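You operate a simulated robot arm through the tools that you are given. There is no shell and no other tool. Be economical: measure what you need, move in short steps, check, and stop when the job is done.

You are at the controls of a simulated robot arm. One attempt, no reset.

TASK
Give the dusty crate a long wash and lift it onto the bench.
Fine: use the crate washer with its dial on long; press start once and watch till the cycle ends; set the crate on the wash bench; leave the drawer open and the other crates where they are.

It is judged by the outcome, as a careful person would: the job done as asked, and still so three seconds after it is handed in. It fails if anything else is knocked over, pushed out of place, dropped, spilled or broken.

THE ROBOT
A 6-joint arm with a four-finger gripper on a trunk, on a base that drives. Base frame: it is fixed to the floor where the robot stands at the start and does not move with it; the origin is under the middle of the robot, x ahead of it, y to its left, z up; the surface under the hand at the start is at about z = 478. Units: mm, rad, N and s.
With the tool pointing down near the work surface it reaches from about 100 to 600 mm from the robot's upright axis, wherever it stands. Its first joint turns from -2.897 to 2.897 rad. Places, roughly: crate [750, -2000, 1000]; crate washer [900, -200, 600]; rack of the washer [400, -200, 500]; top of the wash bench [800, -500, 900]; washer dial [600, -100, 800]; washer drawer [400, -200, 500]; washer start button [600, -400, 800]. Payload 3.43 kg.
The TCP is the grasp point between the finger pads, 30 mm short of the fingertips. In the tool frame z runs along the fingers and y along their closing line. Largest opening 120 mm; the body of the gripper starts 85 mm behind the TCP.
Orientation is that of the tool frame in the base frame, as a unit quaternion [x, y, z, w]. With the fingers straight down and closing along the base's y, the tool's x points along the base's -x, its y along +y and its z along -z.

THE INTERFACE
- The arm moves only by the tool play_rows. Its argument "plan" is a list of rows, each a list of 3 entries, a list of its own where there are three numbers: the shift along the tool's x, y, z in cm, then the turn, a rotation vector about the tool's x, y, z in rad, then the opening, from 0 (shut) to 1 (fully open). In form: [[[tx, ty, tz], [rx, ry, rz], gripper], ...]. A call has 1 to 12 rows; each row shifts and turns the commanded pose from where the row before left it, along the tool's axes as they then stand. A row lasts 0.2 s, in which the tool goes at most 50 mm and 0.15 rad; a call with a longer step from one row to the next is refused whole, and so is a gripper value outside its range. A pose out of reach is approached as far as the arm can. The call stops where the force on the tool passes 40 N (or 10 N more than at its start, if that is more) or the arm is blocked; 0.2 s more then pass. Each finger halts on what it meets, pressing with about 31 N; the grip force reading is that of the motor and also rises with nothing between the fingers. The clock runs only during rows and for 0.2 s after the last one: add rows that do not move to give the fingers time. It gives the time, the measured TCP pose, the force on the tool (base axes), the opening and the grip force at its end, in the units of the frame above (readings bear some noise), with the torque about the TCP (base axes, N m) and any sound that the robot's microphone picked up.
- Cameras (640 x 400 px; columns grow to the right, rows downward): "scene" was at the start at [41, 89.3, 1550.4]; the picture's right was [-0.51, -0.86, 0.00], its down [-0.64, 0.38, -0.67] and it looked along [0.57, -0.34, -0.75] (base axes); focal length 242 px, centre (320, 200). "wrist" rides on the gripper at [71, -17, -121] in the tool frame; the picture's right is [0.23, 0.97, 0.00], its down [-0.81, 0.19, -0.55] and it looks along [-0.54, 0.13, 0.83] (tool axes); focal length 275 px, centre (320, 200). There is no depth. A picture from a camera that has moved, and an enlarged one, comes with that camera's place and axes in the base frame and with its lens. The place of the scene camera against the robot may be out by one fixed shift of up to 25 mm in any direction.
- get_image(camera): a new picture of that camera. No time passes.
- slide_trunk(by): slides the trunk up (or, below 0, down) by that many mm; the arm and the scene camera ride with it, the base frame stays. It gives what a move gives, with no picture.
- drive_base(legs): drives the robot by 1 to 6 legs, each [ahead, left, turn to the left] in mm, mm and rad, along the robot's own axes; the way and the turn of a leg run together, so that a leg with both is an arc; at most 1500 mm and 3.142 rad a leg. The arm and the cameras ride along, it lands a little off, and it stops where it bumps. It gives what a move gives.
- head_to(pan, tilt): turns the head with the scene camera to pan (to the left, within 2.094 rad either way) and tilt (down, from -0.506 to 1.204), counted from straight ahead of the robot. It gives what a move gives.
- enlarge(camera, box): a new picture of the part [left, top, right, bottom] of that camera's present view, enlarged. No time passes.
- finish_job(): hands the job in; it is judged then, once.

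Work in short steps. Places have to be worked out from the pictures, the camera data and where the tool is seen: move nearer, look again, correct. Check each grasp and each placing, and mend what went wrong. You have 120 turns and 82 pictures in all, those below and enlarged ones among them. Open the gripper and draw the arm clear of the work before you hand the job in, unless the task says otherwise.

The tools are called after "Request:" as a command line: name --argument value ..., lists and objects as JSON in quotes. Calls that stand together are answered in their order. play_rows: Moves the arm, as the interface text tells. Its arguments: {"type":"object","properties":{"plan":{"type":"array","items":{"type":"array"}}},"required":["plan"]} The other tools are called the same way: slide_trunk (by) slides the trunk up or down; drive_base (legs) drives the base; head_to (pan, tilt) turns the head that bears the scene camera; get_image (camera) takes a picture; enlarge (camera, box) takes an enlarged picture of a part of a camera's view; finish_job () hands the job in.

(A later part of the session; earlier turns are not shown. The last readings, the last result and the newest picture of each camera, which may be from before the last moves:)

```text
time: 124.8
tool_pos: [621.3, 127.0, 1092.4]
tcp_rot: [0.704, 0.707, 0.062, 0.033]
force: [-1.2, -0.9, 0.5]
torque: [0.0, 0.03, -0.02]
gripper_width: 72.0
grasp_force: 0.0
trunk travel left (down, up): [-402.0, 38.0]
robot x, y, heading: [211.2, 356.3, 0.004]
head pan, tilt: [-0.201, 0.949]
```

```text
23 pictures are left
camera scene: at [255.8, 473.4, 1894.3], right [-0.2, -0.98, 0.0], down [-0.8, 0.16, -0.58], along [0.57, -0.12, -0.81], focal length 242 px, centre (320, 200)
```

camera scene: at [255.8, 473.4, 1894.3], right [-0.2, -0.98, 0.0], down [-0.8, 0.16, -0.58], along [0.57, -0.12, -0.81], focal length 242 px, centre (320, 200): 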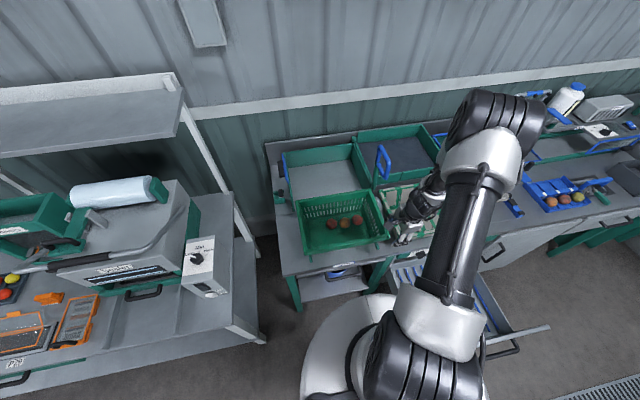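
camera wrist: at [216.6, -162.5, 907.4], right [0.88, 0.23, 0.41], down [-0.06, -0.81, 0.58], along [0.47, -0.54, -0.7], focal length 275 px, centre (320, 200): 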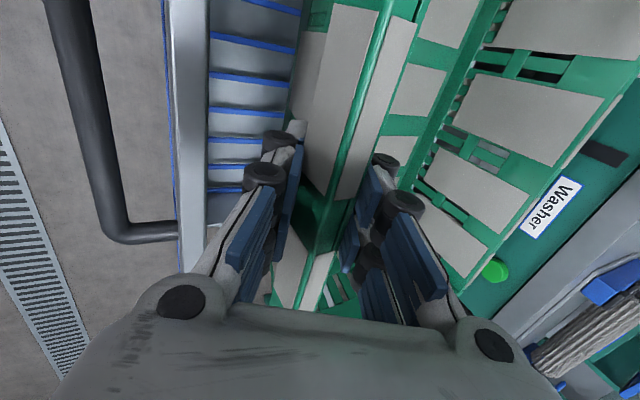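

Now move the hand over the crate's front rim from this side and set it vertical.

Request:
play_rows --plan '[[[-4.7, 0, 0], [0, 0, 0], 0.6], [[-4.7, 0.4, 0], [0, 0, 0], 0.6], [[-4.7, 0.4, 0], [0, 0, 0], 0.6], [[-4.7, 0.4, 0], [0, 0, 0], 0.6], [[-4.7, 0.4, 0.5], [0, 0, 0], 0.6], [[0, 0, 1], [0.134, 0, 0], 0.6], [[0, 0, 0], [0, 0, 0], 0.6]]'

Request:
get_image --camera "wrist"

```text
time: 126.4
tool_pos: [638.4, -107.0, 1069.5]
tcp_rot: [0.705, 0.709, 0.015, -0.015]
force: [0.0, -0.1, -0.1]
torque: [-0.01, -0.08, 0.0]
gripper_width: 72.0
grasp_force: 0.1
trunk travel left (down, up): [-402.0, 38.0]
robot x, y, heading: [211.0, 357.5, 0.0]
head pan, tilt: [-0.201, 0.949]
```

```text
22 pictures are left
camera wrist: at [621.8, -41.0, 1192.5], right [0.97, 0.24, 0.01], down [0.2, -0.83, 0.52], along [0.13, -0.5, -0.85], focal length 275 px, centre (320, 200)
```

wrist: 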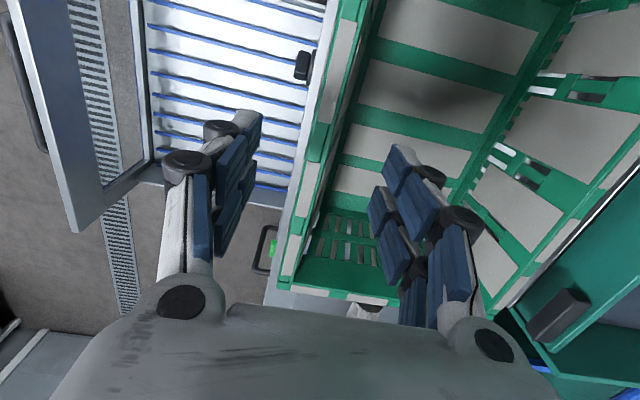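

The rim centre is around x 650. I shift 10 mm ahead, go down 118 mm and close.

Request:
play_rows --plan '[[[0, 1.0, 4], [0, 0, 0], 0.6], [[0, 0, 4], [0, 0, 0], 0.6], [[0, 0, 3.8], [0, 0, 0], 0.6], [[0, 0, 0], [0, 0, 0], 0.6], [[0, 0, 0], [0, 0, 0], 0], [[0, 0, 0], [0, 0, 0], 0], [[0, 0, 0], [0, 0, 0], 0], [[0, 0, 0], [0, 0, 0], 0], [[0, 0, 0], [0, 0, 0], 0], [[0, 0, 0], [0, 0, 0], 0]]'

Request:
get_image --camera "wrist"

```text
time: 128.6
tool_pos: [648.6, -98.2, 954.2]
tcp_rot: [0.705, 0.709, 0.015, -0.014]
force: [2.1, 0.4, 3.1]
torque: [0.87, -1.04, 0.07]
gripper_width: 28.0
grasp_force: 30.9
out of reach, approached as far as the arm can: row 3
trunk travel left (down, up): [-402.0, 38.0]
robot x, y, heading: [213.1, 356.8, 0.002]
head pan, tilt: [-0.201, 0.949]
```

```text
21 pictures are left
camera wrist: at [631.0, -31.5, 1077.0], right [0.97, 0.24, 0.01], down [0.2, -0.83, 0.52], along [0.13, -0.5, -0.85], focal length 275 px, centre (320, 200)
```

wrist: 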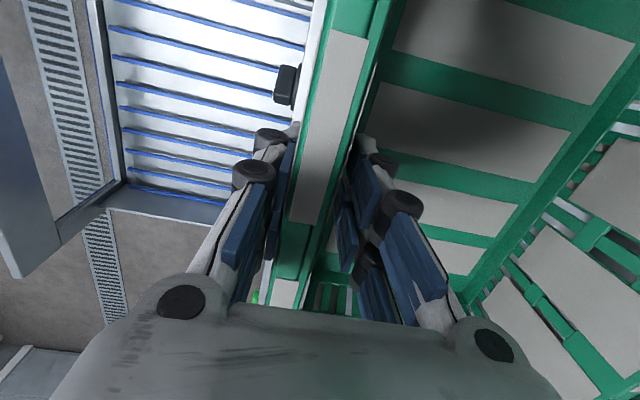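

Gripped, 28 mm wide. Lift 36 mm by the trunk and check.

Request:
slide_trunk --by 36

Request:
play_rows --plan '[[[0, 0, -2], [0, 0, 0], 0], [[0, 0, -2], [0, 0, 0], 0], [[0, 0, 0], [0, 0, 0], 0]]'

Request:
get_image --camera "wrist"

```text
time: 129.4
tool_pos: [645.4, -97.0, 990.6]
tcp_rot: [0.705, 0.709, 0.014, -0.013]
force: [-1.5, 1.2, 6.4]
torque: [0.0, -1.29, 0.11]
gripper_width: 21.6
grasp_force: 31.1
trunk travel left (down, up): [-438.0, 2.0]
robot x, y, heading: [210.1, 361.2, -0.001]
head pan, tilt: [-0.201, 0.949]
```

```text
time: 130.2
tool_pos: [655.8, -106.8, 1025.3]
tcp_rot: [0.705, 0.709, 0.015, -0.016]
force: [0.4, -0.3, -4.3]
torque: [0.03, 0.42, -0.04]
gripper_width: 19.9
grasp_force: 30.4
out of reach, approached as far as the arm can: row 1, 2
trunk travel left (down, up): [-438.0, 2.0]
robot x, y, heading: [212.8, 360.9, 0.007]
head pan, tilt: [-0.201, 0.949]
```

```text
20 pictures are left
camera wrist: at [638.6, -42.1, 1147.6], right [0.97, 0.24, 0.01], down [0.2, -0.83, 0.52], along [0.13, -0.5, -0.86], focal length 275 px, centre (320, 200)
```

wrist: 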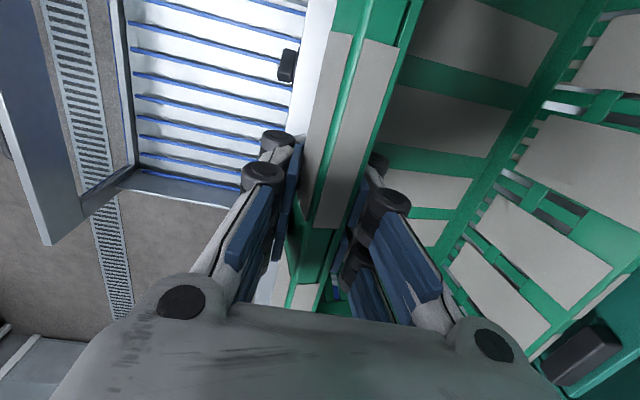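

The crate hangs nose-down ~18° as the pads align to the sloping wall – handy for entering, and it levels when pressed onto a floor. I drive back and right with the arm rigid to get over the drawer.

Request:
drive_base --legs '[[-345, 0, 0], [0, -125, 0]]'

Request:
slide_trunk --by -190

Request:
get_image --camera "wrist"

Request:
enlarge --camera "scene" --box '[320, 90, 540, 270]'

```text
time: 133.3
tool_pos: [311.7, -231.0, 1025.6]
tcp_rot: [0.704, 0.71, 0.015, -0.016]
force: [0.2, -0.9, -3.5]
torque: [0.04, 0.43, -0.04]
gripper_width: 19.8
grasp_force: 30.9
trunk travel left (down, up): [-438.0, 2.0]
robot x, y, heading: [-131.3, 237.5, 0.001]
head pan, tilt: [-0.201, 0.949]
```

```text
time: 135.4
tool_pos: [312.4, -229.8, 836.1]
tcp_rot: [0.704, 0.709, 0.015, -0.016]
force: [1.0, -0.5, -4.5]
torque: [-0.03, 0.4, 0.02]
gripper_width: 19.9
grasp_force: 31.0
trunk travel left (down, up): [-248.0, 192.0]
robot x, y, heading: [-134.1, 235.2, 0.001]
head pan, tilt: [-0.201, 0.949]
```

```text
19 pictures are left
camera wrist: at [295.5, -165.1, 957.9], right [0.97, 0.24, 0.01], down [0.2, -0.83, 0.52], along [0.13, -0.5, -0.86], focal length 275 px, centre (320, 200)
```

wrist: 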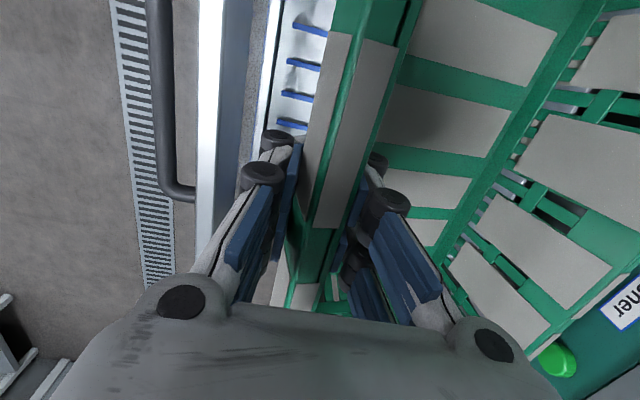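

```text
2.22 times, centred on (430, 180) of scene
camera zoom: at [-88.5, 349.8, 1740.4], right [-0.2, -0.98, 0.0], down [-0.8, 0.16, -0.58], along [0.57, -0.11, -0.81], focal length 538 px, centre (76, 244)
```

zoom: 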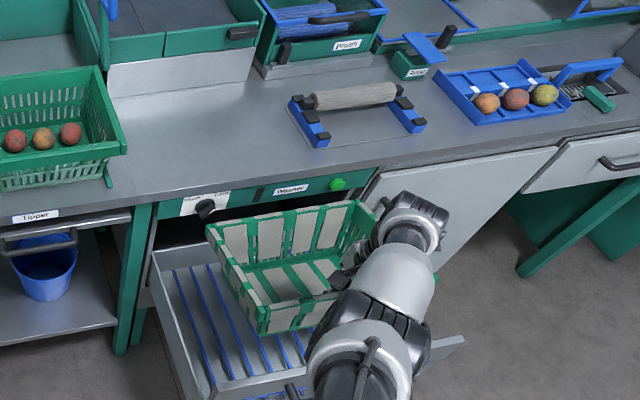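

Well lined up: panel clear of the hand, side margins ~40 mm. Lower 185 mm more, to near first touch of the far bottom edge.

Request:
slide_trunk --by -185

Request:
slide_trunk --by -35

```text
time: 137.4
tool_pos: [312.5, -231.3, 650.1]
tcp_rot: [0.705, 0.709, 0.015, -0.015]
force: [0.5, -0.5, -3.9]
torque: [0.0, 0.42, 0.04]
gripper_width: 19.7
grasp_force: 31.0
trunk travel left (down, up): [-63.0, 377.0]
robot x, y, heading: [-135.1, 234.4, 0.006]
head pan, tilt: [-0.201, 0.949]
```

```text
time: 138.2
tool_pos: [312.5, -230.3, 615.9]
tcp_rot: [0.705, 0.709, 0.016, -0.014]
force: [0.0, -0.6, 2.7]
torque: [0.63, -0.65, 0.23]
gripper_width: 20.0
grasp_force: 31.6
trunk travel left (down, up): [-28.0, 412.0]
robot x, y, heading: [-133.9, 233.2, 0.004]
head pan, tilt: [-0.201, 0.949]
```

Far edge has touched (force up to +2.7). Continue lowering, letting it level.

Request:
slide_trunk --by -27

Request:
play_rows --plan '[[[0, 0, 0.6], [0, 0, 0], 0], [[0, 0, 0.6], [0, 0, 0], 0], [[0, 0, 0], [0, 0, 0], 0]]'

Request:
get_image --camera "wrist"

```text
time: 138.9
tool_pos: [311.4, -231.3, 588.2]
tcp_rot: [0.704, 0.71, 0.015, -0.015]
force: [0.1, -2.3, 2.3]
torque: [-0.49, -0.9, -0.42]
gripper_width: 25.4
grasp_force: 31.6
trunk travel left (down, up): [-1.0, 439.0]
robot x, y, heading: [-132.9, 232.6, -0.002]
head pan, tilt: [-0.201, 0.949]
```

```text
time: 139.8
tool_pos: [311.8, -229.6, 577.4]
tcp_rot: [0.705, 0.709, 0.015, -0.015]
force: [-2.1, -2.1, 7.4]
torque: [0.34, -1.4, -0.21]
gripper_width: 27.4
grasp_force: 31.2
trunk travel left (down, up): [-1.0, 439.0]
robot x, y, heading: [-134.6, 234.3, 0.008]
head pan, tilt: [-0.201, 0.949]
```

```text
17 pictures are left
camera wrist: at [294.0, -163.2, 700.1], right [0.97, 0.24, 0.01], down [0.2, -0.83, 0.52], along [0.13, -0.5, -0.86], focal length 275 px, centre (320, 200)
```

wrist: 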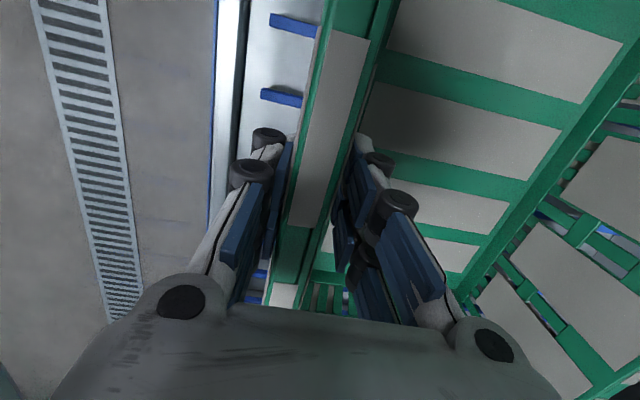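

Nearly flat on the rack. Press 3 mm more, open to 50 mm and raise by the trunk.

Request:
play_rows --plan '[[[0, 0, 0.3], [0, 0, 0], 0], [[0, 0, 0], [0, 0, 0], 0.45], [[0, 0, 0], [0, 0, 0], 0.45], [[0, 0, 0], [0, 0, 0], 0.45]]'

Request:
slide_trunk --by 300

Request:
enlarge --camera "scene" --box '[320, 130, 540, 310]'

```text
time: 140.8
tool_pos: [309.9, -230.0, 572.9]
tcp_rot: [0.704, 0.71, 0.015, -0.015]
force: [-0.7, 0.3, 0.1]
torque: [-0.02, -0.01, -0.01]
gripper_width: 54.6
grasp_force: 0.5
trunk travel left (down, up): [-1.0, 439.0]
robot x, y, heading: [-134.2, 238.3, -0.002]
head pan, tilt: [-0.201, 0.949]
```

```text
time: 143.8
tool_pos: [311.9, -229.5, 873.5]
tcp_rot: [0.704, 0.71, 0.015, -0.015]
force: [0.0, -1.2, 0.0]
torque: [0.0, 0.0, 0.03]
gripper_width: 53.9
grasp_force: 0.1
trunk travel left (down, up): [-301.0, 139.0]
robot x, y, heading: [-135.9, 236.4, 0.009]
head pan, tilt: [-0.201, 0.949]
```

```text
2.22 times, centred on (430, 220) of scene
camera zoom: at [-88.8, 350.0, 1793.2], right [-0.2, -0.98, 0.0], down [-0.8, 0.16, -0.58], along [0.57, -0.12, -0.81], focal length 538 px, centre (76, 156)
```

zoom: 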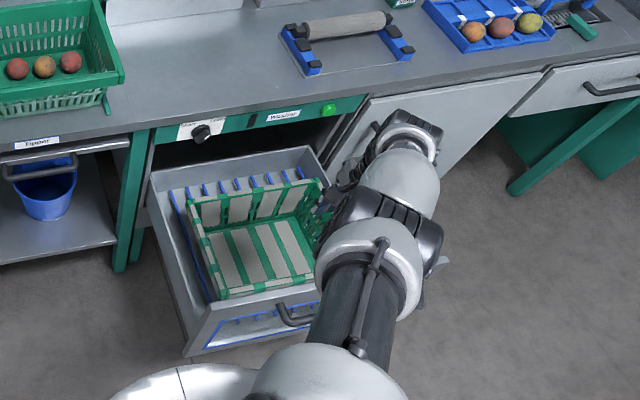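

The crate sits flat in the drawer. Now I'll tilt the hand 43° forward with this roll so the fingers can grasp the horizontal drawer handle, and back off in front of it.

Request:
play_rows --plan '[[[0, 0, 0], [-0.15, 0, 0], 0.5], [[0, 0, 0], [-0.15, 0, 0], 0.5], [[0, 0, 0], [-0.15, 0, 0], 0.5], [[0, 0, 0], [-0.15, 0, 0], 0.5], [[0, 0, 0], [-0.15, 0, 0], 0.5], [[0, 0, 0], [0, 0, 0], 0.5]]'

Request:
drive_base --legs '[[-230, 0, 0], [0, -25, 0]]'

Request:
slide_trunk --by -80

Request:
get_image --camera "wrist"

```text
time: 145.2
tool_pos: [338.8, -273.3, 859.8]
tcp_rot: [0.673, 0.668, 0.241, 0.208]
force: [-0.5, 0.2, -0.2]
torque: [0.01, 0.01, 0.0]
gripper_width: 60.0
grasp_force: 0.1
out of reach, approached as far as the arm can: row 1, 2, 3, 4, 5
trunk travel left (down, up): [-301.0, 139.0]
robot x, y, heading: [-136.2, 238.6, 0.003]
head pan, tilt: [-0.201, 0.949]
```

```text
time: 147.3
tool_pos: [105.7, -299.2, 858.7]
tcp_rot: [0.672, 0.668, 0.242, 0.207]
force: [-0.7, -0.9, -0.4]
torque: [0.04, -0.05, 0.05]
gripper_width: 59.9
grasp_force: 0.0
trunk travel left (down, up): [-301.0, 139.0]
robot x, y, heading: [-364.7, 208.5, 0.003]
head pan, tilt: [-0.201, 0.949]
```

```text
time: 148.5
tool_pos: [106.5, -298.8, 780.7]
tcp_rot: [0.673, 0.668, 0.24, 0.208]
force: [0.3, 1.2, 0.4]
torque: [0.03, -0.01, -0.02]
gripper_width: 60.1
grasp_force: 0.0
trunk travel left (down, up): [-221.0, 219.0]
robot x, y, heading: [-367.1, 210.2, 0.001]
head pan, tilt: [-0.201, 0.949]
```

```text
15 pictures are left
camera wrist: at [19.1, -231.4, 868.9], right [0.78, 0.21, 0.6], down [-0.17, -0.84, 0.52], along [0.61, -0.51, -0.61], focal length 275 px, centre (320, 200)
```

wrist: 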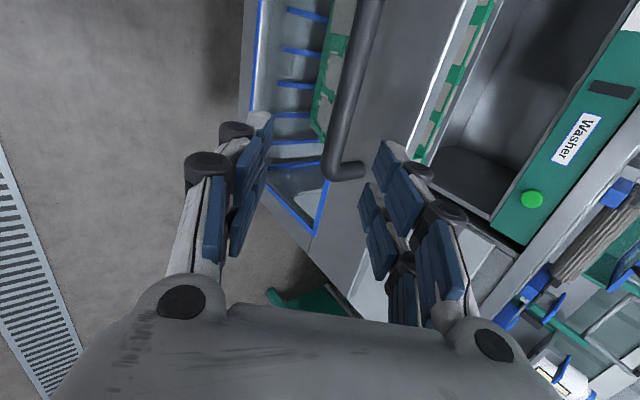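

The handle bar is at about (179, −245, 712). I align, advance with a 32 mm opening, and close on the bar.

Request:
play_rows --plan '[[[2, 0.8, 0], [0, 0, 0], 0.27], [[2, 0.76, 1], [0, 0, 0], 0.27], [[0, 0, 1], [0, 0, 0], 0.27], [[0, 0, 3], [0, 0, 0], 0.27], [[0, 0, 3], [0, 0, 0], 0.27], [[0, 0, 0], [0, 0, 0], 0.27], [[0, 0, 0], [0, 0, 0], 0], [[0, 0, 0], [0, 0, 0], 0], [[0, 0, 0], [0, 0, 0], 0]]'

Request:
get_image --camera "wrist"

```text
time: 150.5
tool_pos: [146.6, -263.4, 761.5]
tcp_rot: [0.673, 0.668, 0.24, 0.208]
force: [-0.2, -0.3, -0.2]
torque: [0.04, 0.01, -0.02]
gripper_width: 0.0
grasp_force: 26.7
out of reach, approached as far as the arm can: row 1, 2, 3, 4, 5
trunk travel left (down, up): [-221.0, 219.0]
robot x, y, heading: [-369.1, 210.3, -0.002]
head pan, tilt: [-0.201, 0.949]
```

```text
14 pictures are left
camera wrist: at [59.9, -196.2, 849.6], right [0.78, 0.21, 0.6], down [-0.17, -0.84, 0.52], along [0.61, -0.5, -0.61], focal length 275 px, centre (320, 200)
```

wrist: 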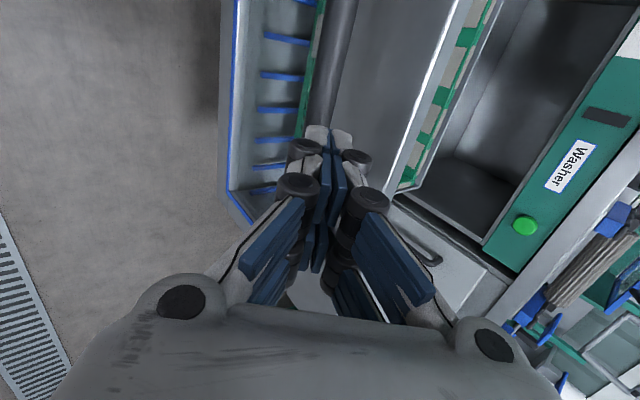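

The arm hits its limit, so I use base and trunk: open to 36 mm, drive 18 mm ahead, lower 33 mm, then close.

Request:
play_rows --plan '[[[0, 0, 0], [0, 0, 0], 0.3], [[0, 0, 0], [0, 0, 0], 0.3], [[0, 0, 0], [0, 0, 0], 0.3]]'

Request:
drive_base --legs '[[18, 0, 0]]'

Request:
slide_trunk --by -33

Request:
play_rows --plan '[[[0, 0, 0], [0, 0, 0], 0], [[0, 0, 0], [0, 0, 0], 0], [[0, 0, 0], [0, 0, 0], 0]]'

```text
time: 151.3
tool_pos: [145.5, -262.3, 761.6]
tcp_rot: [0.673, 0.668, 0.24, 0.208]
force: [-0.3, 0.1, -0.2]
torque: [-0.02, -0.02, 0.0]
gripper_width: 35.9
grasp_force: 0.1
trunk travel left (down, up): [-221.0, 219.0]
robot x, y, heading: [-369.1, 211.0, 0.004]
head pan, tilt: [-0.201, 0.949]
```

```text
time: 152.1
tool_pos: [165.1, -263.2, 760.6]
tcp_rot: [0.673, 0.668, 0.24, 0.207]
force: [0.2, 1.1, 0.7]
torque: [0.04, 0.0, -0.01]
gripper_width: 36.1
grasp_force: 0.1
trunk travel left (down, up): [-221.0, 219.0]
robot x, y, heading: [-346.4, 207.2, 0.0]
head pan, tilt: [-0.201, 0.949]
```

```text
time: 152.8
tool_pos: [164.6, -262.0, 727.9]
tcp_rot: [0.673, 0.668, 0.241, 0.209]
force: [0.2, 0.7, 0.5]
torque: [0.0, 0.03, 0.0]
gripper_width: 36.1
grasp_force: 0.0
trunk travel left (down, up): [-188.0, 252.0]
robot x, y, heading: [-348.3, 208.9, 0.0]
head pan, tilt: [-0.201, 0.949]
```

```text
time: 153.6
tool_pos: [163.1, -262.3, 729.0]
tcp_rot: [0.672, 0.669, 0.24, 0.209]
force: [0.8, -1.1, 0.9]
torque: [-0.83, -0.08, 1.48]
gripper_width: 18.2
grasp_force: 40.0
trunk travel left (down, up): [-188.0, 252.0]
robot x, y, heading: [-347.6, 209.1, -0.004]
head pan, tilt: [-0.201, 0.949]
```

The bar is gripped (18 mm). I push the drawer in by driving ahead.

Request:
drive_base --legs '[[300, 0, 0]]'

Request:
drive_base --legs '[[70, 0, 0]]'

Request:
get_image --camera "wrist"

```text
time: 155.7
tool_pos: [465.8, -262.7, 729.1]
tcp_rot: [0.673, 0.668, 0.24, 0.207]
force: [-0.2, -2.8, 2.6]
torque: [-1.28, -0.03, 1.71]
gripper_width: 18.4
grasp_force: 45.2
trunk travel left (down, up): [-188.0, 252.0]
robot x, y, heading: [-48.8, 209.2, 0.006]
head pan, tilt: [-0.201, 0.949]
```

```text
time: 156.7
tool_pos: [534.6, -261.9, 729.2]
tcp_rot: [0.672, 0.669, 0.24, 0.208]
force: [-3.1, -1.0, 1.8]
torque: [-1.33, 0.02, 1.77]
gripper_width: 17.9
grasp_force: 44.9
trunk travel left (down, up): [-188.0, 252.0]
robot x, y, heading: [19.7, 206.6, 0.004]
head pan, tilt: [-0.201, 0.949]
```

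```text
13 pictures are left
camera wrist: at [448.5, -195.7, 816.9], right [0.78, 0.21, 0.6], down [-0.17, -0.84, 0.52], along [0.61, -0.51, -0.61], focal length 275 px, centre (320, 200)
```

wrist: 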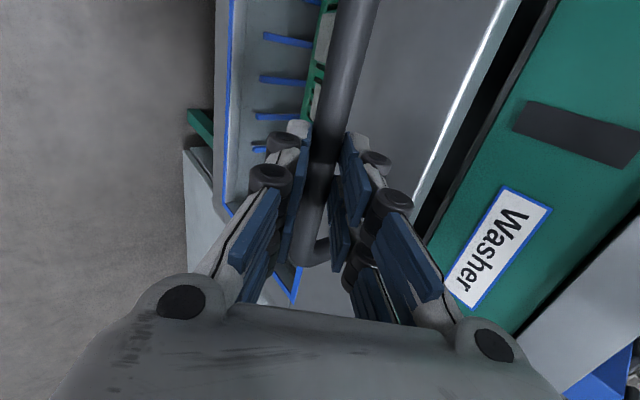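

A ~35 mm gap is left. Push on gently until it stops.

Request:
drive_base --legs '[[25, 0, 0]]'

Request:
drive_base --legs '[[25, 0, 0]]'

Request:
get_image --camera "wrist"

```text
time: 157.5
tool_pos: [559.9, -261.3, 727.0]
tcp_rot: [0.672, 0.669, 0.24, 0.209]
force: [0.2, 0.9, 0.9]
torque: [-1.65, -0.02, 1.49]
gripper_width: 18.4
grasp_force: 44.8
trunk travel left (down, up): [-188.0, 252.0]
robot x, y, heading: [47.0, 211.3, -0.002]
head pan, tilt: [-0.201, 0.949]
```

```text
time: 158.4
tool_pos: [570.4, -262.0, 725.0]
tcp_rot: [0.67, 0.673, 0.237, 0.204]
force: [1.3, 0.2, -1.0]
torque: [-0.87, -0.06, 0.91]
gripper_width: 17.6
grasp_force: 45.1
trunk travel left (down, up): [-188.0, 252.0]
robot x, y, heading: [64.3, 212.1, 0.002]
head pan, tilt: [-0.201, 0.949]
stopped in leg 1: the force on the tool passed its limit at 58 N (the readings are from after the stop); the commanded pose is now the measured one
```

```text
12 pictures are left
camera wrist: at [484.6, -197.0, 814.0], right [0.78, 0.22, 0.59], down [-0.16, -0.84, 0.52], along [0.61, -0.5, -0.62], focal length 275 px, centre (320, 200)
```

wrist: 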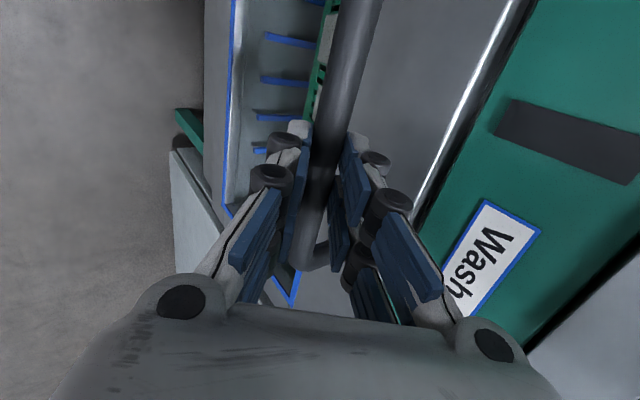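

Drawer shut. I release the bar, rise and back off, then close the fingers and tilt further toward horizontal for the start button (≈ (615, −400, 795)).

Request:
play_rows --plan '[[[0, 0, 0], [0, 0, 0], 0.3], [[0, 0, 0], [0, 0, 0], 0.3], [[0, 0, -1.5], [0, 0, 0], 0.3], [[0, 0, -3], [0, 0, 0], 0.3], [[0, 0, 0], [0, 0, 0], 0.3]]'

Request:
drive_base --legs '[[-160, 0, 0], [0, -330, 0]]'

Request:
slide_trunk --by 80

Request:
play_rows --plan '[[[0, 0, 0], [-0.15, 0, 0], 0], [[0, 0, 0], [-0.15, 0, 0], 0], [[0, 0, 0], [-0.15, 0, 0], 0], [[0, 0, 0], [0, 0, 0], 0]]'

```text
time: 159.6
tool_pos: [544.5, -264.6, 761.6]
tcp_rot: [0.671, 0.673, 0.237, 0.204]
force: [-0.1, -0.7, 0.7]
torque: [0.03, -0.01, -0.02]
gripper_width: 36.1
grasp_force: 0.0
trunk travel left (down, up): [-188.0, 252.0]
robot x, y, heading: [65.5, 211.0, 0.004]
head pan, tilt: [-0.201, 0.949]
```

```text
time: 162.8
tool_pos: [386.1, -598.1, 759.4]
tcp_rot: [0.67, 0.673, 0.238, 0.204]
force: [0.2, 0.0, 0.2]
torque: [0.01, -0.02, 0.02]
gripper_width: 35.9
grasp_force: 0.0
trunk travel left (down, up): [-188.0, 252.0]
robot x, y, heading: [-93.7, -123.3, 0.002]
head pan, tilt: [-0.201, 0.949]
```

```text
time: 164.0
tool_pos: [385.9, -597.8, 839.7]
tcp_rot: [0.671, 0.673, 0.237, 0.203]
force: [0.3, 0.3, -0.1]
torque: [-0.02, 0.0, -0.02]
gripper_width: 35.8
grasp_force: 0.1
trunk travel left (down, up): [-268.0, 172.0]
robot x, y, heading: [-97.9, -120.2, -0.003]
head pan, tilt: [-0.201, 0.949]
```

```text
time: 165.0
tool_pos: [385.9, -597.8, 840.8]
tcp_rot: [0.608, 0.602, 0.381, 0.349]
force: [0.0, 0.3, -0.6]
torque: [-0.02, -0.01, 0.02]
gripper_width: 0.0
grasp_force: 31.9
trunk travel left (down, up): [-268.0, 172.0]
robot x, y, heading: [-93.8, -123.8, -0.0]
head pan, tilt: [-0.201, 0.949]
```

Orientation good. I drive left 197 mm, lower 38 mm, and ahead 160 mm, then check before pressing.

Request:
drive_base --legs '[[0, 197, 0]]'

Request:
slide_trunk --by -38

Request:
drive_base --legs '[[165, 0, 0]]'

Request:
get_image --camera "wrist"

```text
time: 166.5
tool_pos: [386.2, -402.5, 840.9]
tcp_rot: [0.608, 0.602, 0.382, 0.349]
force: [1.0, 0.7, -0.3]
torque: [-0.03, 0.03, -0.04]
gripper_width: 0.1
grasp_force: 30.9
trunk travel left (down, up): [-268.0, 172.0]
robot x, y, heading: [-95.9, 73.0, 0.001]
head pan, tilt: [-0.201, 0.949]
```

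```text
time: 167.4
tool_pos: [385.9, -401.5, 803.0]
tcp_rot: [0.608, 0.602, 0.382, 0.349]
force: [0.0, -0.1, -0.8]
torque: [-0.04, 0.0, 0.03]
gripper_width: 0.0
grasp_force: 31.1
trunk travel left (down, up): [-230.0, 210.0]
robot x, y, heading: [-94.4, 73.2, -0.001]
head pan, tilt: [-0.201, 0.949]
```

```text
time: 168.8
tool_pos: [551.1, -402.6, 802.3]
tcp_rot: [0.608, 0.603, 0.381, 0.348]
force: [0.7, 0.2, -0.7]
torque: [0.0, 0.0, 0.02]
gripper_width: 0.0
grasp_force: 30.8
trunk travel left (down, up): [-230.0, 210.0]
robot x, y, heading: [71.8, 72.8, 0.003]
head pan, tilt: [-0.201, 0.949]
```

```text
11 pictures are left
camera wrist: at [437.1, -335.0, 845.7], right [0.45, 0.2, 0.87], down [-0.39, -0.84, 0.39], along [0.81, -0.51, -0.3], focal length 275 px, centre (320, 200)
```

wrist: 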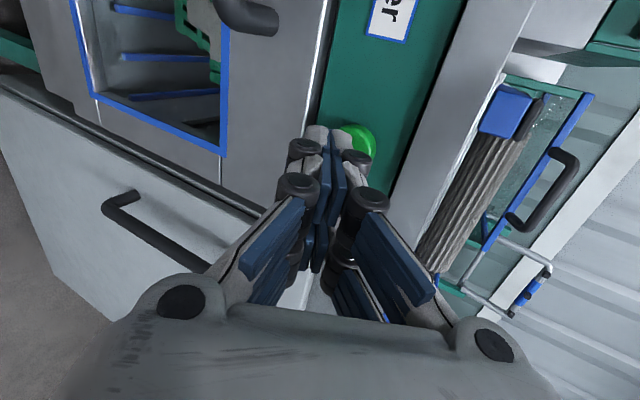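

The button lies ~8 mm above and left of the tip's line. I raise 8 mm, shift 8 mm, and press straight ahead.

Request:
slide_trunk --by 9

Request:
play_rows --plan '[[[0.8, 0, 0], [0, 0, 0], 0], [[0, 0.37, 0.7], [0, 0, 0], 0], [[0, 0.37, 0.7], [0, 0, 0], 0], [[0, 0.37, 0.7], [0, 0, 0], 0], [[0, 0.28, 0.53], [0, 0, 0], 0], [[0, 0.28, 0.53], [0, 0, 0], 0], [[0, 0.28, 0.53], [0, 0, 0], 0], [[0, 0.28, 0.53], [0, 0, 0], 0]]'

```text
time: 169.4
tool_pos: [551.7, -402.5, 811.9]
tcp_rot: [0.608, 0.603, 0.381, 0.348]
force: [-0.3, -0.3, -0.8]
torque: [0.0, 0.02, 0.0]
gripper_width: 0.0
grasp_force: 31.4
trunk travel left (down, up): [-239.0, 201.0]
robot x, y, heading: [69.9, 72.7, -0.001]
head pan, tilt: [-0.201, 0.949]
```

```text
time: 171.2
tool_pos: [595.5, -394.0, 811.9]
tcp_rot: [0.609, 0.602, 0.382, 0.348]
force: [-19.5, 3.0, 4.1]
torque: [-0.07, 0.01, -0.18]
gripper_width: 0.0
grasp_force: 31.1
trunk travel left (down, up): [-239.0, 201.0]
robot x, y, heading: [70.4, 76.3, 0.003]
head pan, tilt: [-0.201, 0.949]
heard: click
```

A click was heard: the button is pressed. I back off straight and watch.

Request:
play_rows --plan '[[[0, -0.9, -1.7], [0, 0, 0], 0], [[0, -1.4, -2.6], [0, 0, 0], 0], [[0, 0, 0], [0, 0, 0], 0], [[0, 0, 0], [0, 0, 0], 0], [[0, 0, 0], [0, 0, 0], 0], [[0, 0, 0], [0, 0, 0], 0]]'

Request:
get_image --camera "wrist"

```text
time: 172.6
tool_pos: [551.0, -394.6, 811.9]
tcp_rot: [0.608, 0.603, 0.382, 0.348]
force: [-1.0, -0.8, 0.3]
torque: [0.02, -0.02, -0.03]
gripper_width: 0.0
grasp_force: 31.0
trunk travel left (down, up): [-239.0, 201.0]
robot x, y, heading: [73.7, 71.7, -0.002]
head pan, tilt: [-0.201, 0.949]
```

```text
10 pictures are left
camera wrist: at [435.3, -327.1, 854.9], right [0.45, 0.2, 0.87], down [-0.39, -0.84, 0.39], along [0.81, -0.51, -0.3], focal length 275 px, centre (320, 200)
```

wrist: 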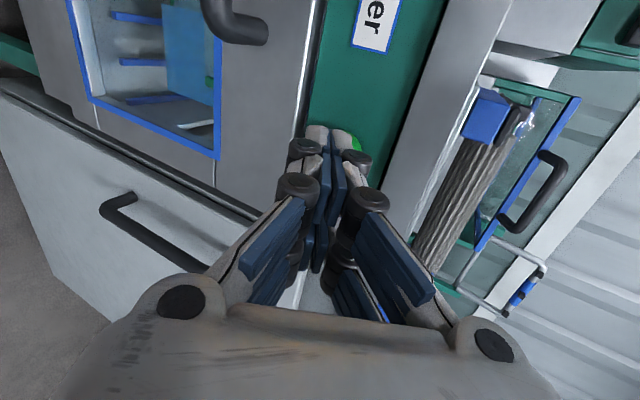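

Water shows through the window: the cycle is running. I back off, set the hand for the handle again, and wait.

Request:
drive_base --legs '[[-120, 0, 0], [0, 140, 0]]'

Request:
play_rows --plan '[[[0, 0, 0], [0.15, 0, 0], 0.3], [[0, 0, 0], [0.15, 0, 0], 0.3], [[0, 0, 0], [0.15, 0, 0], 0.3], [[0, 0, 0], [0, 0, 0], 0.3], [[0, 0, 0], [0, 0, 0], 0.3], [[0, 0, 0], [0, 0, 0], 0.3], [[0, 0, 0], [0, 0, 0], 0.3], [[0, 0, 0], [0, 0, 0], 0.3], [[0, 0, 0], [0, 0, 0], 0.3], [[0, 0, 0], [0, 0, 0], 0.3], [[0, 0, 0], [0, 0, 0], 0.3], [[0, 0, 0], [0, 0, 0], 0.3]]'

Request:
play_rows --plan '[[[0, 0, 0], [0, 0, 0], 0.3], [[0, 0, 0], [0, 0, 0], 0.3], [[0, 0, 0], [0, 0, 0], 0.3], [[0, 0, 0], [0, 0, 0], 0.3], [[0, 0, 0], [0, 0, 0], 0.3], [[0, 0, 0], [0, 0, 0], 0.3], [[0, 0, 0], [0, 0, 0], 0.3], [[0, 0, 0], [0, 0, 0], 0.3], [[0, 0, 0], [0, 0, 0], 0.3], [[0, 0, 0], [0, 0, 0], 0.3], [[0, 0, 0], [0, 0, 0], 0.3], [[0, 0, 0], [0, 0, 0], 0.3]]'

Request:
play_rows --plan '[[[0, 0, 0], [0, 0, 0], 0.3], [[0, 0, 0], [0, 0, 0], 0.3], [[0, 0, 0], [0, 0, 0], 0.3], [[0, 0, 0], [0, 0, 0], 0.3], [[0, 0, 0], [0, 0, 0], 0.3], [[0, 0, 0], [0, 0, 0], 0.3], [[0, 0, 0], [0, 0, 0], 0.3], [[0, 0, 0], [0, 0, 0], 0.3], [[0, 0, 0], [0, 0, 0], 0.3], [[0, 0, 0], [0, 0, 0], 0.3], [[0, 0, 0], [0, 0, 0], 0.3], [[0, 0, 0], [0, 0, 0], 0.3]]'

Request:
play_rows --plan '[[[0, 0, 0], [0, 0, 0], 0.3], [[0, 0, 0], [0, 0, 0], 0.3], [[0, 0, 0], [0, 0, 0], 0.3], [[0, 0, 0], [0, 0, 0], 0.3], [[0, 0, 0], [0, 0, 0], 0.3], [[0, 0, 0], [0, 0, 0], 0.3], [[0, 0, 0], [0, 0, 0], 0.3], [[0, 0, 0], [0, 0, 0], 0.3], [[0, 0, 0], [0, 0, 0], 0.3], [[0, 0, 0], [0, 0, 0], 0.3], [[0, 0, 0], [0, 0, 0], 0.3], [[0, 0, 0], [0, 0, 0], 0.3]]'

Request:
get_image --camera "wrist"

```text
time: 174.8
tool_pos: [431.7, -253.3, 811.0]
tcp_rot: [0.608, 0.603, 0.381, 0.349]
force: [-0.1, 0.2, 0.3]
torque: [0.02, 0.04, -0.03]
gripper_width: 0.1
grasp_force: 31.1
trunk travel left (down, up): [-239.0, 201.0]
robot x, y, heading: [-50.5, 213.7, -0.001]
head pan, tilt: [-0.201, 0.949]
```

```text
time: 177.4
tool_pos: [428.7, -254.8, 811.7]
tcp_rot: [0.67, 0.673, 0.238, 0.205]
force: [0.4, 0.1, 0.4]
torque: [0.03, 0.01, -0.03]
gripper_width: 36.0
grasp_force: 0.0
trunk travel left (down, up): [-239.0, 201.0]
robot x, y, heading: [-50.8, 212.4, 0.006]
head pan, tilt: [-0.201, 0.949]
```

```text
time: 180.0
tool_pos: [430.5, -254.2, 810.9]
tcp_rot: [0.67, 0.673, 0.238, 0.204]
force: [-0.4, -0.4, 0.4]
torque: [0.0, 0.01, -0.03]
gripper_width: 35.8
grasp_force: 0.2
trunk travel left (down, up): [-239.0, 201.0]
robot x, y, heading: [-49.4, 215.2, 0.001]
head pan, tilt: [-0.201, 0.949]
```

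```text
time: 182.6
tool_pos: [430.9, -255.1, 811.3]
tcp_rot: [0.67, 0.672, 0.238, 0.205]
force: [0.5, 0.0, 0.9]
torque: [0.01, -0.02, 0.02]
gripper_width: 35.8
grasp_force: 0.0
trunk travel left (down, up): [-239.0, 201.0]
robot x, y, heading: [-48.1, 212.2, 0.003]
head pan, tilt: [-0.201, 0.949]
```

```text
time: 185.2
tool_pos: [429.3, -253.7, 811.6]
tcp_rot: [0.67, 0.672, 0.238, 0.205]
force: [-0.2, 0.2, 0.5]
torque: [0.01, 0.0, 0.0]
gripper_width: 36.1
grasp_force: 0.1
trunk travel left (down, up): [-239.0, 201.0]
robot x, y, heading: [-49.4, 214.9, 0.006]
head pan, tilt: [-0.201, 0.949]
```

```text
9 pictures are left
camera wrist: at [344.0, -188.2, 900.4], right [0.78, 0.22, 0.59], down [-0.16, -0.84, 0.52], along [0.61, -0.5, -0.62], focal length 275 px, centre (320, 200)
```

wrist: 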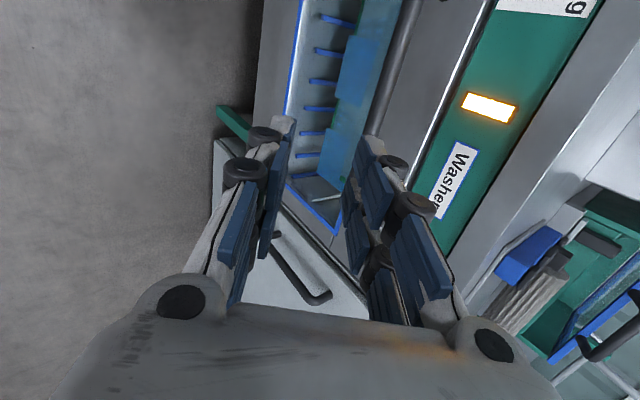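

The running lamp is lit orange. I wait, listening for an end signal.

Request:
play_rows --plan '[[[0, 0, 0], [0, 0, 0], 0.3], [[0, 0, 0], [0, 0, 0], 0.3], [[0, 0, 0], [0, 0, 0], 0.3], [[0, 0, 0], [0, 0, 0], 0.3], [[0, 0, 0], [0, 0, 0], 0.3], [[0, 0, 0], [0, 0, 0], 0.3], [[0, 0, 0], [0, 0, 0], 0.3], [[0, 0, 0], [0, 0, 0], 0.3], [[0, 0, 0], [0, 0, 0], 0.3], [[0, 0, 0], [0, 0, 0], 0.3], [[0, 0, 0], [0, 0, 0], 0.3], [[0, 0, 0], [0, 0, 0], 0.3]]'

Request:
play_rows --plan '[[[0, 0, 0], [0, 0, 0], 0.3], [[0, 0, 0], [0, 0, 0], 0.3], [[0, 0, 0], [0, 0, 0], 0.3], [[0, 0, 0], [0, 0, 0], 0.3], [[0, 0, 0], [0, 0, 0], 0.3], [[0, 0, 0], [0, 0, 0], 0.3], [[0, 0, 0], [0, 0, 0], 0.3], [[0, 0, 0], [0, 0, 0], 0.3], [[0, 0, 0], [0, 0, 0], 0.3], [[0, 0, 0], [0, 0, 0], 0.3], [[0, 0, 0], [0, 0, 0], 0.3], [[0, 0, 0], [0, 0, 0], 0.3]]'

Request:
play_rows --plan '[[[0, 0, 0], [0, 0, 0], 0.3], [[0, 0, 0], [0, 0, 0], 0.3], [[0, 0, 0], [0, 0, 0], 0.3], [[0, 0, 0], [0, 0, 0], 0.3], [[0, 0, 0], [0, 0, 0], 0.3], [[0, 0, 0], [0, 0, 0], 0.3], [[0, 0, 0], [0, 0, 0], 0.3], [[0, 0, 0], [0, 0, 0], 0.3], [[0, 0, 0], [0, 0, 0], 0.3], [[0, 0, 0], [0, 0, 0], 0.3], [[0, 0, 0], [0, 0, 0], 0.3], [[0, 0, 0], [0, 0, 0], 0.3]]'

Request:
play_rows --plan '[[[0, 0, 0], [0, 0, 0], 0.3], [[0, 0, 0], [0, 0, 0], 0.3], [[0, 0, 0], [0, 0, 0], 0.3], [[0, 0, 0], [0, 0, 0], 0.3], [[0, 0, 0], [0, 0, 0], 0.3], [[0, 0, 0], [0, 0, 0], 0.3], [[0, 0, 0], [0, 0, 0], 0.3], [[0, 0, 0], [0, 0, 0], 0.3], [[0, 0, 0], [0, 0, 0], 0.3], [[0, 0, 0], [0, 0, 0], 0.3], [[0, 0, 0], [0, 0, 0], 0.3], [[0, 0, 0], [0, 0, 0], 0.3]]'

Request:
play_rows --plan '[[[0, 0, 0], [0, 0, 0], 0.3], [[0, 0, 0], [0, 0, 0], 0.3], [[0, 0, 0], [0, 0, 0], 0.3], [[0, 0, 0], [0, 0, 0], 0.3], [[0, 0, 0], [0, 0, 0], 0.3], [[0, 0, 0], [0, 0, 0], 0.3], [[0, 0, 0], [0, 0, 0], 0.3], [[0, 0, 0], [0, 0, 0], 0.3], [[0, 0, 0], [0, 0, 0], 0.3], [[0, 0, 0], [0, 0, 0], 0.3], [[0, 0, 0], [0, 0, 0], 0.3], [[0, 0, 0], [0, 0, 0], 0.3]]'

```text
time: 187.8
tool_pos: [430.3, -254.5, 811.9]
tcp_rot: [0.67, 0.672, 0.238, 0.205]
force: [-0.8, 0.6, -0.2]
torque: [-0.02, -0.01, -0.04]
gripper_width: 36.0
grasp_force: 0.0
trunk travel left (down, up): [-239.0, 201.0]
robot x, y, heading: [-50.9, 216.7, 0.0]
head pan, tilt: [-0.201, 0.949]
```

```text
time: 190.4
tool_pos: [429.8, -254.0, 811.0]
tcp_rot: [0.67, 0.673, 0.237, 0.205]
force: [-0.4, -0.2, -1.1]
torque: [0.01, 0.0, 0.02]
gripper_width: 36.0
grasp_force: 0.2
trunk travel left (down, up): [-239.0, 201.0]
robot x, y, heading: [-52.8, 211.9, 0.005]
head pan, tilt: [-0.201, 0.949]
```

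```text
time: 193.0
tool_pos: [430.0, -255.0, 811.3]
tcp_rot: [0.67, 0.673, 0.238, 0.205]
force: [0.2, -0.1, 0.4]
torque: [0.01, 0.02, -0.03]
gripper_width: 36.0
grasp_force: 0.0
trunk travel left (down, up): [-239.0, 201.0]
robot x, y, heading: [-49.5, 214.2, 0.001]
head pan, tilt: [-0.201, 0.949]
```

```text
time: 195.6
tool_pos: [430.3, -254.0, 811.5]
tcp_rot: [0.67, 0.672, 0.238, 0.205]
force: [-0.4, 0.1, -0.2]
torque: [0.02, 0.03, -0.01]
gripper_width: 35.8
grasp_force: 0.0
trunk travel left (down, up): [-239.0, 201.0]
robot x, y, heading: [-48.3, 213.7, -0.002]
head pan, tilt: [-0.201, 0.949]
```

```text
time: 198.2
tool_pos: [431.4, -254.3, 811.0]
tcp_rot: [0.671, 0.672, 0.238, 0.204]
force: [0.2, 0.5, -0.2]
torque: [0.01, -0.02, 0.0]
gripper_width: 35.9
grasp_force: 0.0
trunk travel left (down, up): [-239.0, 201.0]
robot x, y, heading: [-47.8, 215.1, 0.0]
head pan, tilt: [-0.201, 0.949]
```

No signal yet; wait further and then look at the lamp.

Request:
play_rows --plan '[[[0, 0, 0], [0, 0, 0], 0.3], [[0, 0, 0], [0, 0, 0], 0.3], [[0, 0, 0], [0, 0, 0], 0.3], [[0, 0, 0], [0, 0, 0], 0.3], [[0, 0, 0], [0, 0, 0], 0.3], [[0, 0, 0], [0, 0, 0], 0.3], [[0, 0, 0], [0, 0, 0], 0.3], [[0, 0, 0], [0, 0, 0], 0.3], [[0, 0, 0], [0, 0, 0], 0.3], [[0, 0, 0], [0, 0, 0], 0.3], [[0, 0, 0], [0, 0, 0], 0.3], [[0, 0, 0], [0, 0, 0], 0.3]]'

Request:
play_rows --plan '[[[0, 0, 0], [0, 0, 0], 0.3], [[0, 0, 0], [0, 0, 0], 0.3], [[0, 0, 0], [0, 0, 0], 0.3], [[0, 0, 0], [0, 0, 0], 0.3], [[0, 0, 0], [0, 0, 0], 0.3], [[0, 0, 0], [0, 0, 0], 0.3], [[0, 0, 0], [0, 0, 0], 0.3], [[0, 0, 0], [0, 0, 0], 0.3], [[0, 0, 0], [0, 0, 0], 0.3], [[0, 0, 0], [0, 0, 0], 0.3], [[0, 0, 0], [0, 0, 0], 0.3], [[0, 0, 0], [0, 0, 0], 0.3]]'

Request:
play_rows --plan '[[[0, 0, 0], [0, 0, 0], 0.3], [[0, 0, 0], [0, 0, 0], 0.3], [[0, 0, 0], [0, 0, 0], 0.3], [[0, 0, 0], [0, 0, 0], 0.3], [[0, 0, 0], [0, 0, 0], 0.3], [[0, 0, 0], [0, 0, 0], 0.3], [[0, 0, 0], [0, 0, 0], 0.3], [[0, 0, 0], [0, 0, 0], 0.3], [[0, 0, 0], [0, 0, 0], 0.3], [[0, 0, 0], [0, 0, 0], 0.3], [[0, 0, 0], [0, 0, 0], 0.3], [[0, 0, 0], [0, 0, 0], 0.3]]'

Request:
play_rows --plan '[[[0, 0, 0], [0, 0, 0], 0.3], [[0, 0, 0], [0, 0, 0], 0.3], [[0, 0, 0], [0, 0, 0], 0.3], [[0, 0, 0], [0, 0, 0], 0.3], [[0, 0, 0], [0, 0, 0], 0.3], [[0, 0, 0], [0, 0, 0], 0.3], [[0, 0, 0], [0, 0, 0], 0.3], [[0, 0, 0], [0, 0, 0], 0.3], [[0, 0, 0], [0, 0, 0], 0.3], [[0, 0, 0], [0, 0, 0], 0.3], [[0, 0, 0], [0, 0, 0], 0.3], [[0, 0, 0], [0, 0, 0], 0.3]]'

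Request:
play_rows --plan '[[[0, 0, 0], [0, 0, 0], 0.3], [[0, 0, 0], [0, 0, 0], 0.3], [[0, 0, 0], [0, 0, 0], 0.3], [[0, 0, 0], [0, 0, 0], 0.3], [[0, 0, 0], [0, 0, 0], 0.3], [[0, 0, 0], [0, 0, 0], 0.3], [[0, 0, 0], [0, 0, 0], 0.3], [[0, 0, 0], [0, 0, 0], 0.3], [[0, 0, 0], [0, 0, 0], 0.3], [[0, 0, 0], [0, 0, 0], 0.3], [[0, 0, 0], [0, 0, 0], 0.3], [[0, 0, 0], [0, 0, 0], 0.3]]'

Request:
play_rows --plan '[[[0, 0, 0], [0, 0, 0], 0.3], [[0, 0, 0], [0, 0, 0], 0.3], [[0, 0, 0], [0, 0, 0], 0.3], [[0, 0, 0], [0, 0, 0], 0.3], [[0, 0, 0], [0, 0, 0], 0.3], [[0, 0, 0], [0, 0, 0], 0.3], [[0, 0, 0], [0, 0, 0], 0.3], [[0, 0, 0], [0, 0, 0], 0.3], [[0, 0, 0], [0, 0, 0], 0.3], [[0, 0, 0], [0, 0, 0], 0.3], [[0, 0, 0], [0, 0, 0], 0.3], [[0, 0, 0], [0, 0, 0], 0.3]]'

Request:
get_image --camera "wrist"

```text
time: 200.8
tool_pos: [429.8, -254.2, 812.3]
tcp_rot: [0.67, 0.673, 0.238, 0.205]
force: [0.4, 0.5, -0.3]
torque: [-0.02, -0.05, -0.03]
gripper_width: 36.1
grasp_force: 0.0
trunk travel left (down, up): [-239.0, 201.0]
robot x, y, heading: [-53.2, 211.3, 0.002]
head pan, tilt: [-0.201, 0.949]
```

```text
time: 203.4
tool_pos: [429.6, -252.9, 811.3]
tcp_rot: [0.67, 0.673, 0.237, 0.205]
force: [-0.5, 0.8, 0.0]
torque: [0.0, 0.02, 0.0]
gripper_width: 35.8
grasp_force: 0.0
trunk travel left (down, up): [-239.0, 201.0]
robot x, y, heading: [-49.3, 211.3, 0.004]
head pan, tilt: [-0.201, 0.949]
```

```text
time: 206.0
tool_pos: [428.7, -253.8, 812.0]
tcp_rot: [0.67, 0.672, 0.238, 0.205]
force: [-0.1, -0.2, -1.0]
torque: [-0.03, -0.01, 0.01]
gripper_width: 35.7
grasp_force: 0.0
trunk travel left (down, up): [-239.0, 201.0]
robot x, y, heading: [-47.3, 214.9, 0.003]
head pan, tilt: [-0.201, 0.949]
```

```text
time: 208.6
tool_pos: [430.3, -253.8, 812.4]
tcp_rot: [0.67, 0.672, 0.237, 0.206]
force: [0.1, 0.1, 1.3]
torque: [-0.01, -0.01, 0.0]
gripper_width: 36.0
grasp_force: 0.1
trunk travel left (down, up): [-239.0, 201.0]
robot x, y, heading: [-47.8, 211.4, 0.003]
head pan, tilt: [-0.201, 0.949]
```

```text
time: 211.2
tool_pos: [429.8, -254.2, 812.5]
tcp_rot: [0.67, 0.673, 0.237, 0.205]
force: [0.7, 0.8, 0.0]
torque: [0.04, -0.01, 0.0]
gripper_width: 36.1
grasp_force: 0.0
trunk travel left (down, up): [-239.0, 201.0]
robot x, y, heading: [-49.7, 213.3, 0.005]
head pan, tilt: [-0.201, 0.949]
```

```text
time: 213.8
tool_pos: [428.7, -254.9, 811.7]
tcp_rot: [0.67, 0.673, 0.238, 0.204]
force: [-1.0, 0.5, 0.2]
torque: [0.01, 0.02, 0.0]
gripper_width: 36.0
grasp_force: 0.1
trunk travel left (down, up): [-239.0, 201.0]
robot x, y, heading: [-51.1, 215.2, 0.002]
head pan, tilt: [-0.201, 0.949]
```

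```text
8 pictures are left
camera wrist: at [344.0, -188.2, 900.4], right [0.78, 0.22, 0.59], down [-0.16, -0.84, 0.52], along [0.61, -0.5, -0.62], focal length 275 px, centre (320, 200)
```

wrist: 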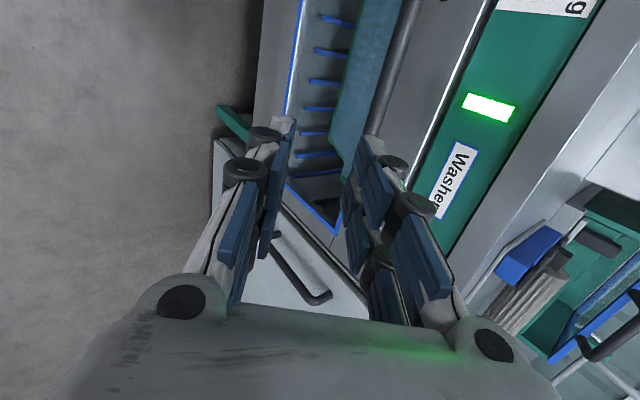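

The lamp has turned green and the crate looks clean: cycle over. I go to the handle again: lower, drive ahead, lower the rest, and close.

Request:
slide_trunk --by -52

Request:
drive_base --legs '[[141, 0, 0]]'

Request:
slide_trunk --by -33

Request:
play_rows --plan '[[[0, 0, 0], [0, 0, 0], 0], [[0, 0, 0], [0, 0, 0], 0], [[0, 0, 0], [0, 0, 0], 0]]'

```text
time: 214.7
tool_pos: [430.3, -253.8, 759.6]
tcp_rot: [0.67, 0.672, 0.238, 0.204]
force: [0.5, -0.3, -0.1]
torque: [0.0, 0.03, 0.0]
gripper_width: 36.0
grasp_force: 0.2
trunk travel left (down, up): [-187.0, 253.0]
robot x, y, heading: [-48.1, 216.3, 0.003]
head pan, tilt: [-0.201, 0.949]
```

```text
time: 216.0
tool_pos: [570.4, -253.8, 758.8]
tcp_rot: [0.671, 0.672, 0.237, 0.204]
force: [1.1, -0.5, 0.2]
torque: [0.01, 0.03, -0.03]
gripper_width: 35.9
grasp_force: 0.1
trunk travel left (down, up): [-187.0, 253.0]
robot x, y, heading: [90.6, 217.6, 0.002]
head pan, tilt: [-0.201, 0.949]
```

```text
time: 216.8
tool_pos: [569.4, -254.3, 727.0]
tcp_rot: [0.671, 0.672, 0.238, 0.205]
force: [-0.2, 0.3, -0.3]
torque: [-0.01, 0.0, 0.01]
gripper_width: 36.0
grasp_force: 0.0
trunk travel left (down, up): [-154.0, 286.0]
robot x, y, heading: [91.0, 212.4, 0.001]
head pan, tilt: [-0.201, 0.949]
```

```text
time: 217.6
tool_pos: [570.8, -256.2, 726.9]
tcp_rot: [0.67, 0.673, 0.237, 0.205]
force: [-1.5, 0.0, -1.2]
torque: [-0.75, -0.01, 0.99]
gripper_width: 17.8
grasp_force: 39.8
trunk travel left (down, up): [-154.0, 286.0]
robot x, y, heading: [86.5, 214.6, 0.001]
head pan, tilt: [-0.201, 0.949]
```

Bar gripped (18 mm). Pull the drawer fully open by driving back.

Request:
drive_base --legs '[[-200, 0, 0], [-195, 0, 0]]'

Request:
drive_base --legs '[[-25, 0, 0]]'

Request:
play_rows --plan '[[[0, 0, 0], [0, 0, 0], 0.3], [[0, 0, 0], [0, 0, 0], 0.3], [[0, 0, -1.5], [0, 0, 0], 0.3], [[0, 0, -3], [0, 0, 0], 0.3], [[0, 0, 0], [0, 0, 0], 0.3]]'

Request:
get_image --camera "wrist"

```text
time: 220.4
tool_pos: [177.0, -255.6, 726.2]
tcp_rot: [0.67, 0.672, 0.237, 0.205]
force: [1.3, -5.2, -1.8]
torque: [-1.23, -0.03, 0.81]
gripper_width: 17.7
grasp_force: 45.0
trunk travel left (down, up): [-154.0, 286.0]
robot x, y, heading: [-303.2, 214.4, 0.003]
head pan, tilt: [-0.201, 0.949]
```

```text
time: 221.2
tool_pos: [155.9, -255.3, 730.9]
tcp_rot: [0.668, 0.673, 0.239, 0.207]
force: [34.4, 2.6, 18.9]
torque: [0.44, -1.02, 1.72]
gripper_width: 17.7
grasp_force: 45.2
trunk travel left (down, up): [-154.0, 286.0]
robot x, y, heading: [-329.6, 211.6, 0.002]
head pan, tilt: [-0.201, 0.949]
```

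```text
time: 222.4
tool_pos: [128.8, -256.0, 766.0]
tcp_rot: [0.668, 0.674, 0.241, 0.207]
force: [0.8, 0.0, 0.1]
torque: [-0.02, -0.01, -0.02]
gripper_width: 35.9
grasp_force: 0.1
trunk travel left (down, up): [-154.0, 286.0]
robot x, y, heading: [-333.6, 211.9, 0.006]
head pan, tilt: [-0.201, 0.949]
```

```text
7 pictures are left
camera wrist: at [41.6, -190.8, 854.4], right [0.77, 0.22, 0.59], down [-0.16, -0.84, 0.52], along [0.61, -0.5, -0.61], focal length 275 px, centre (320, 200)
```

wrist: 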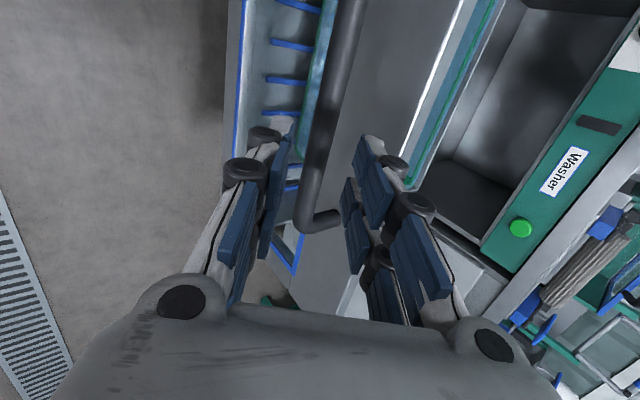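

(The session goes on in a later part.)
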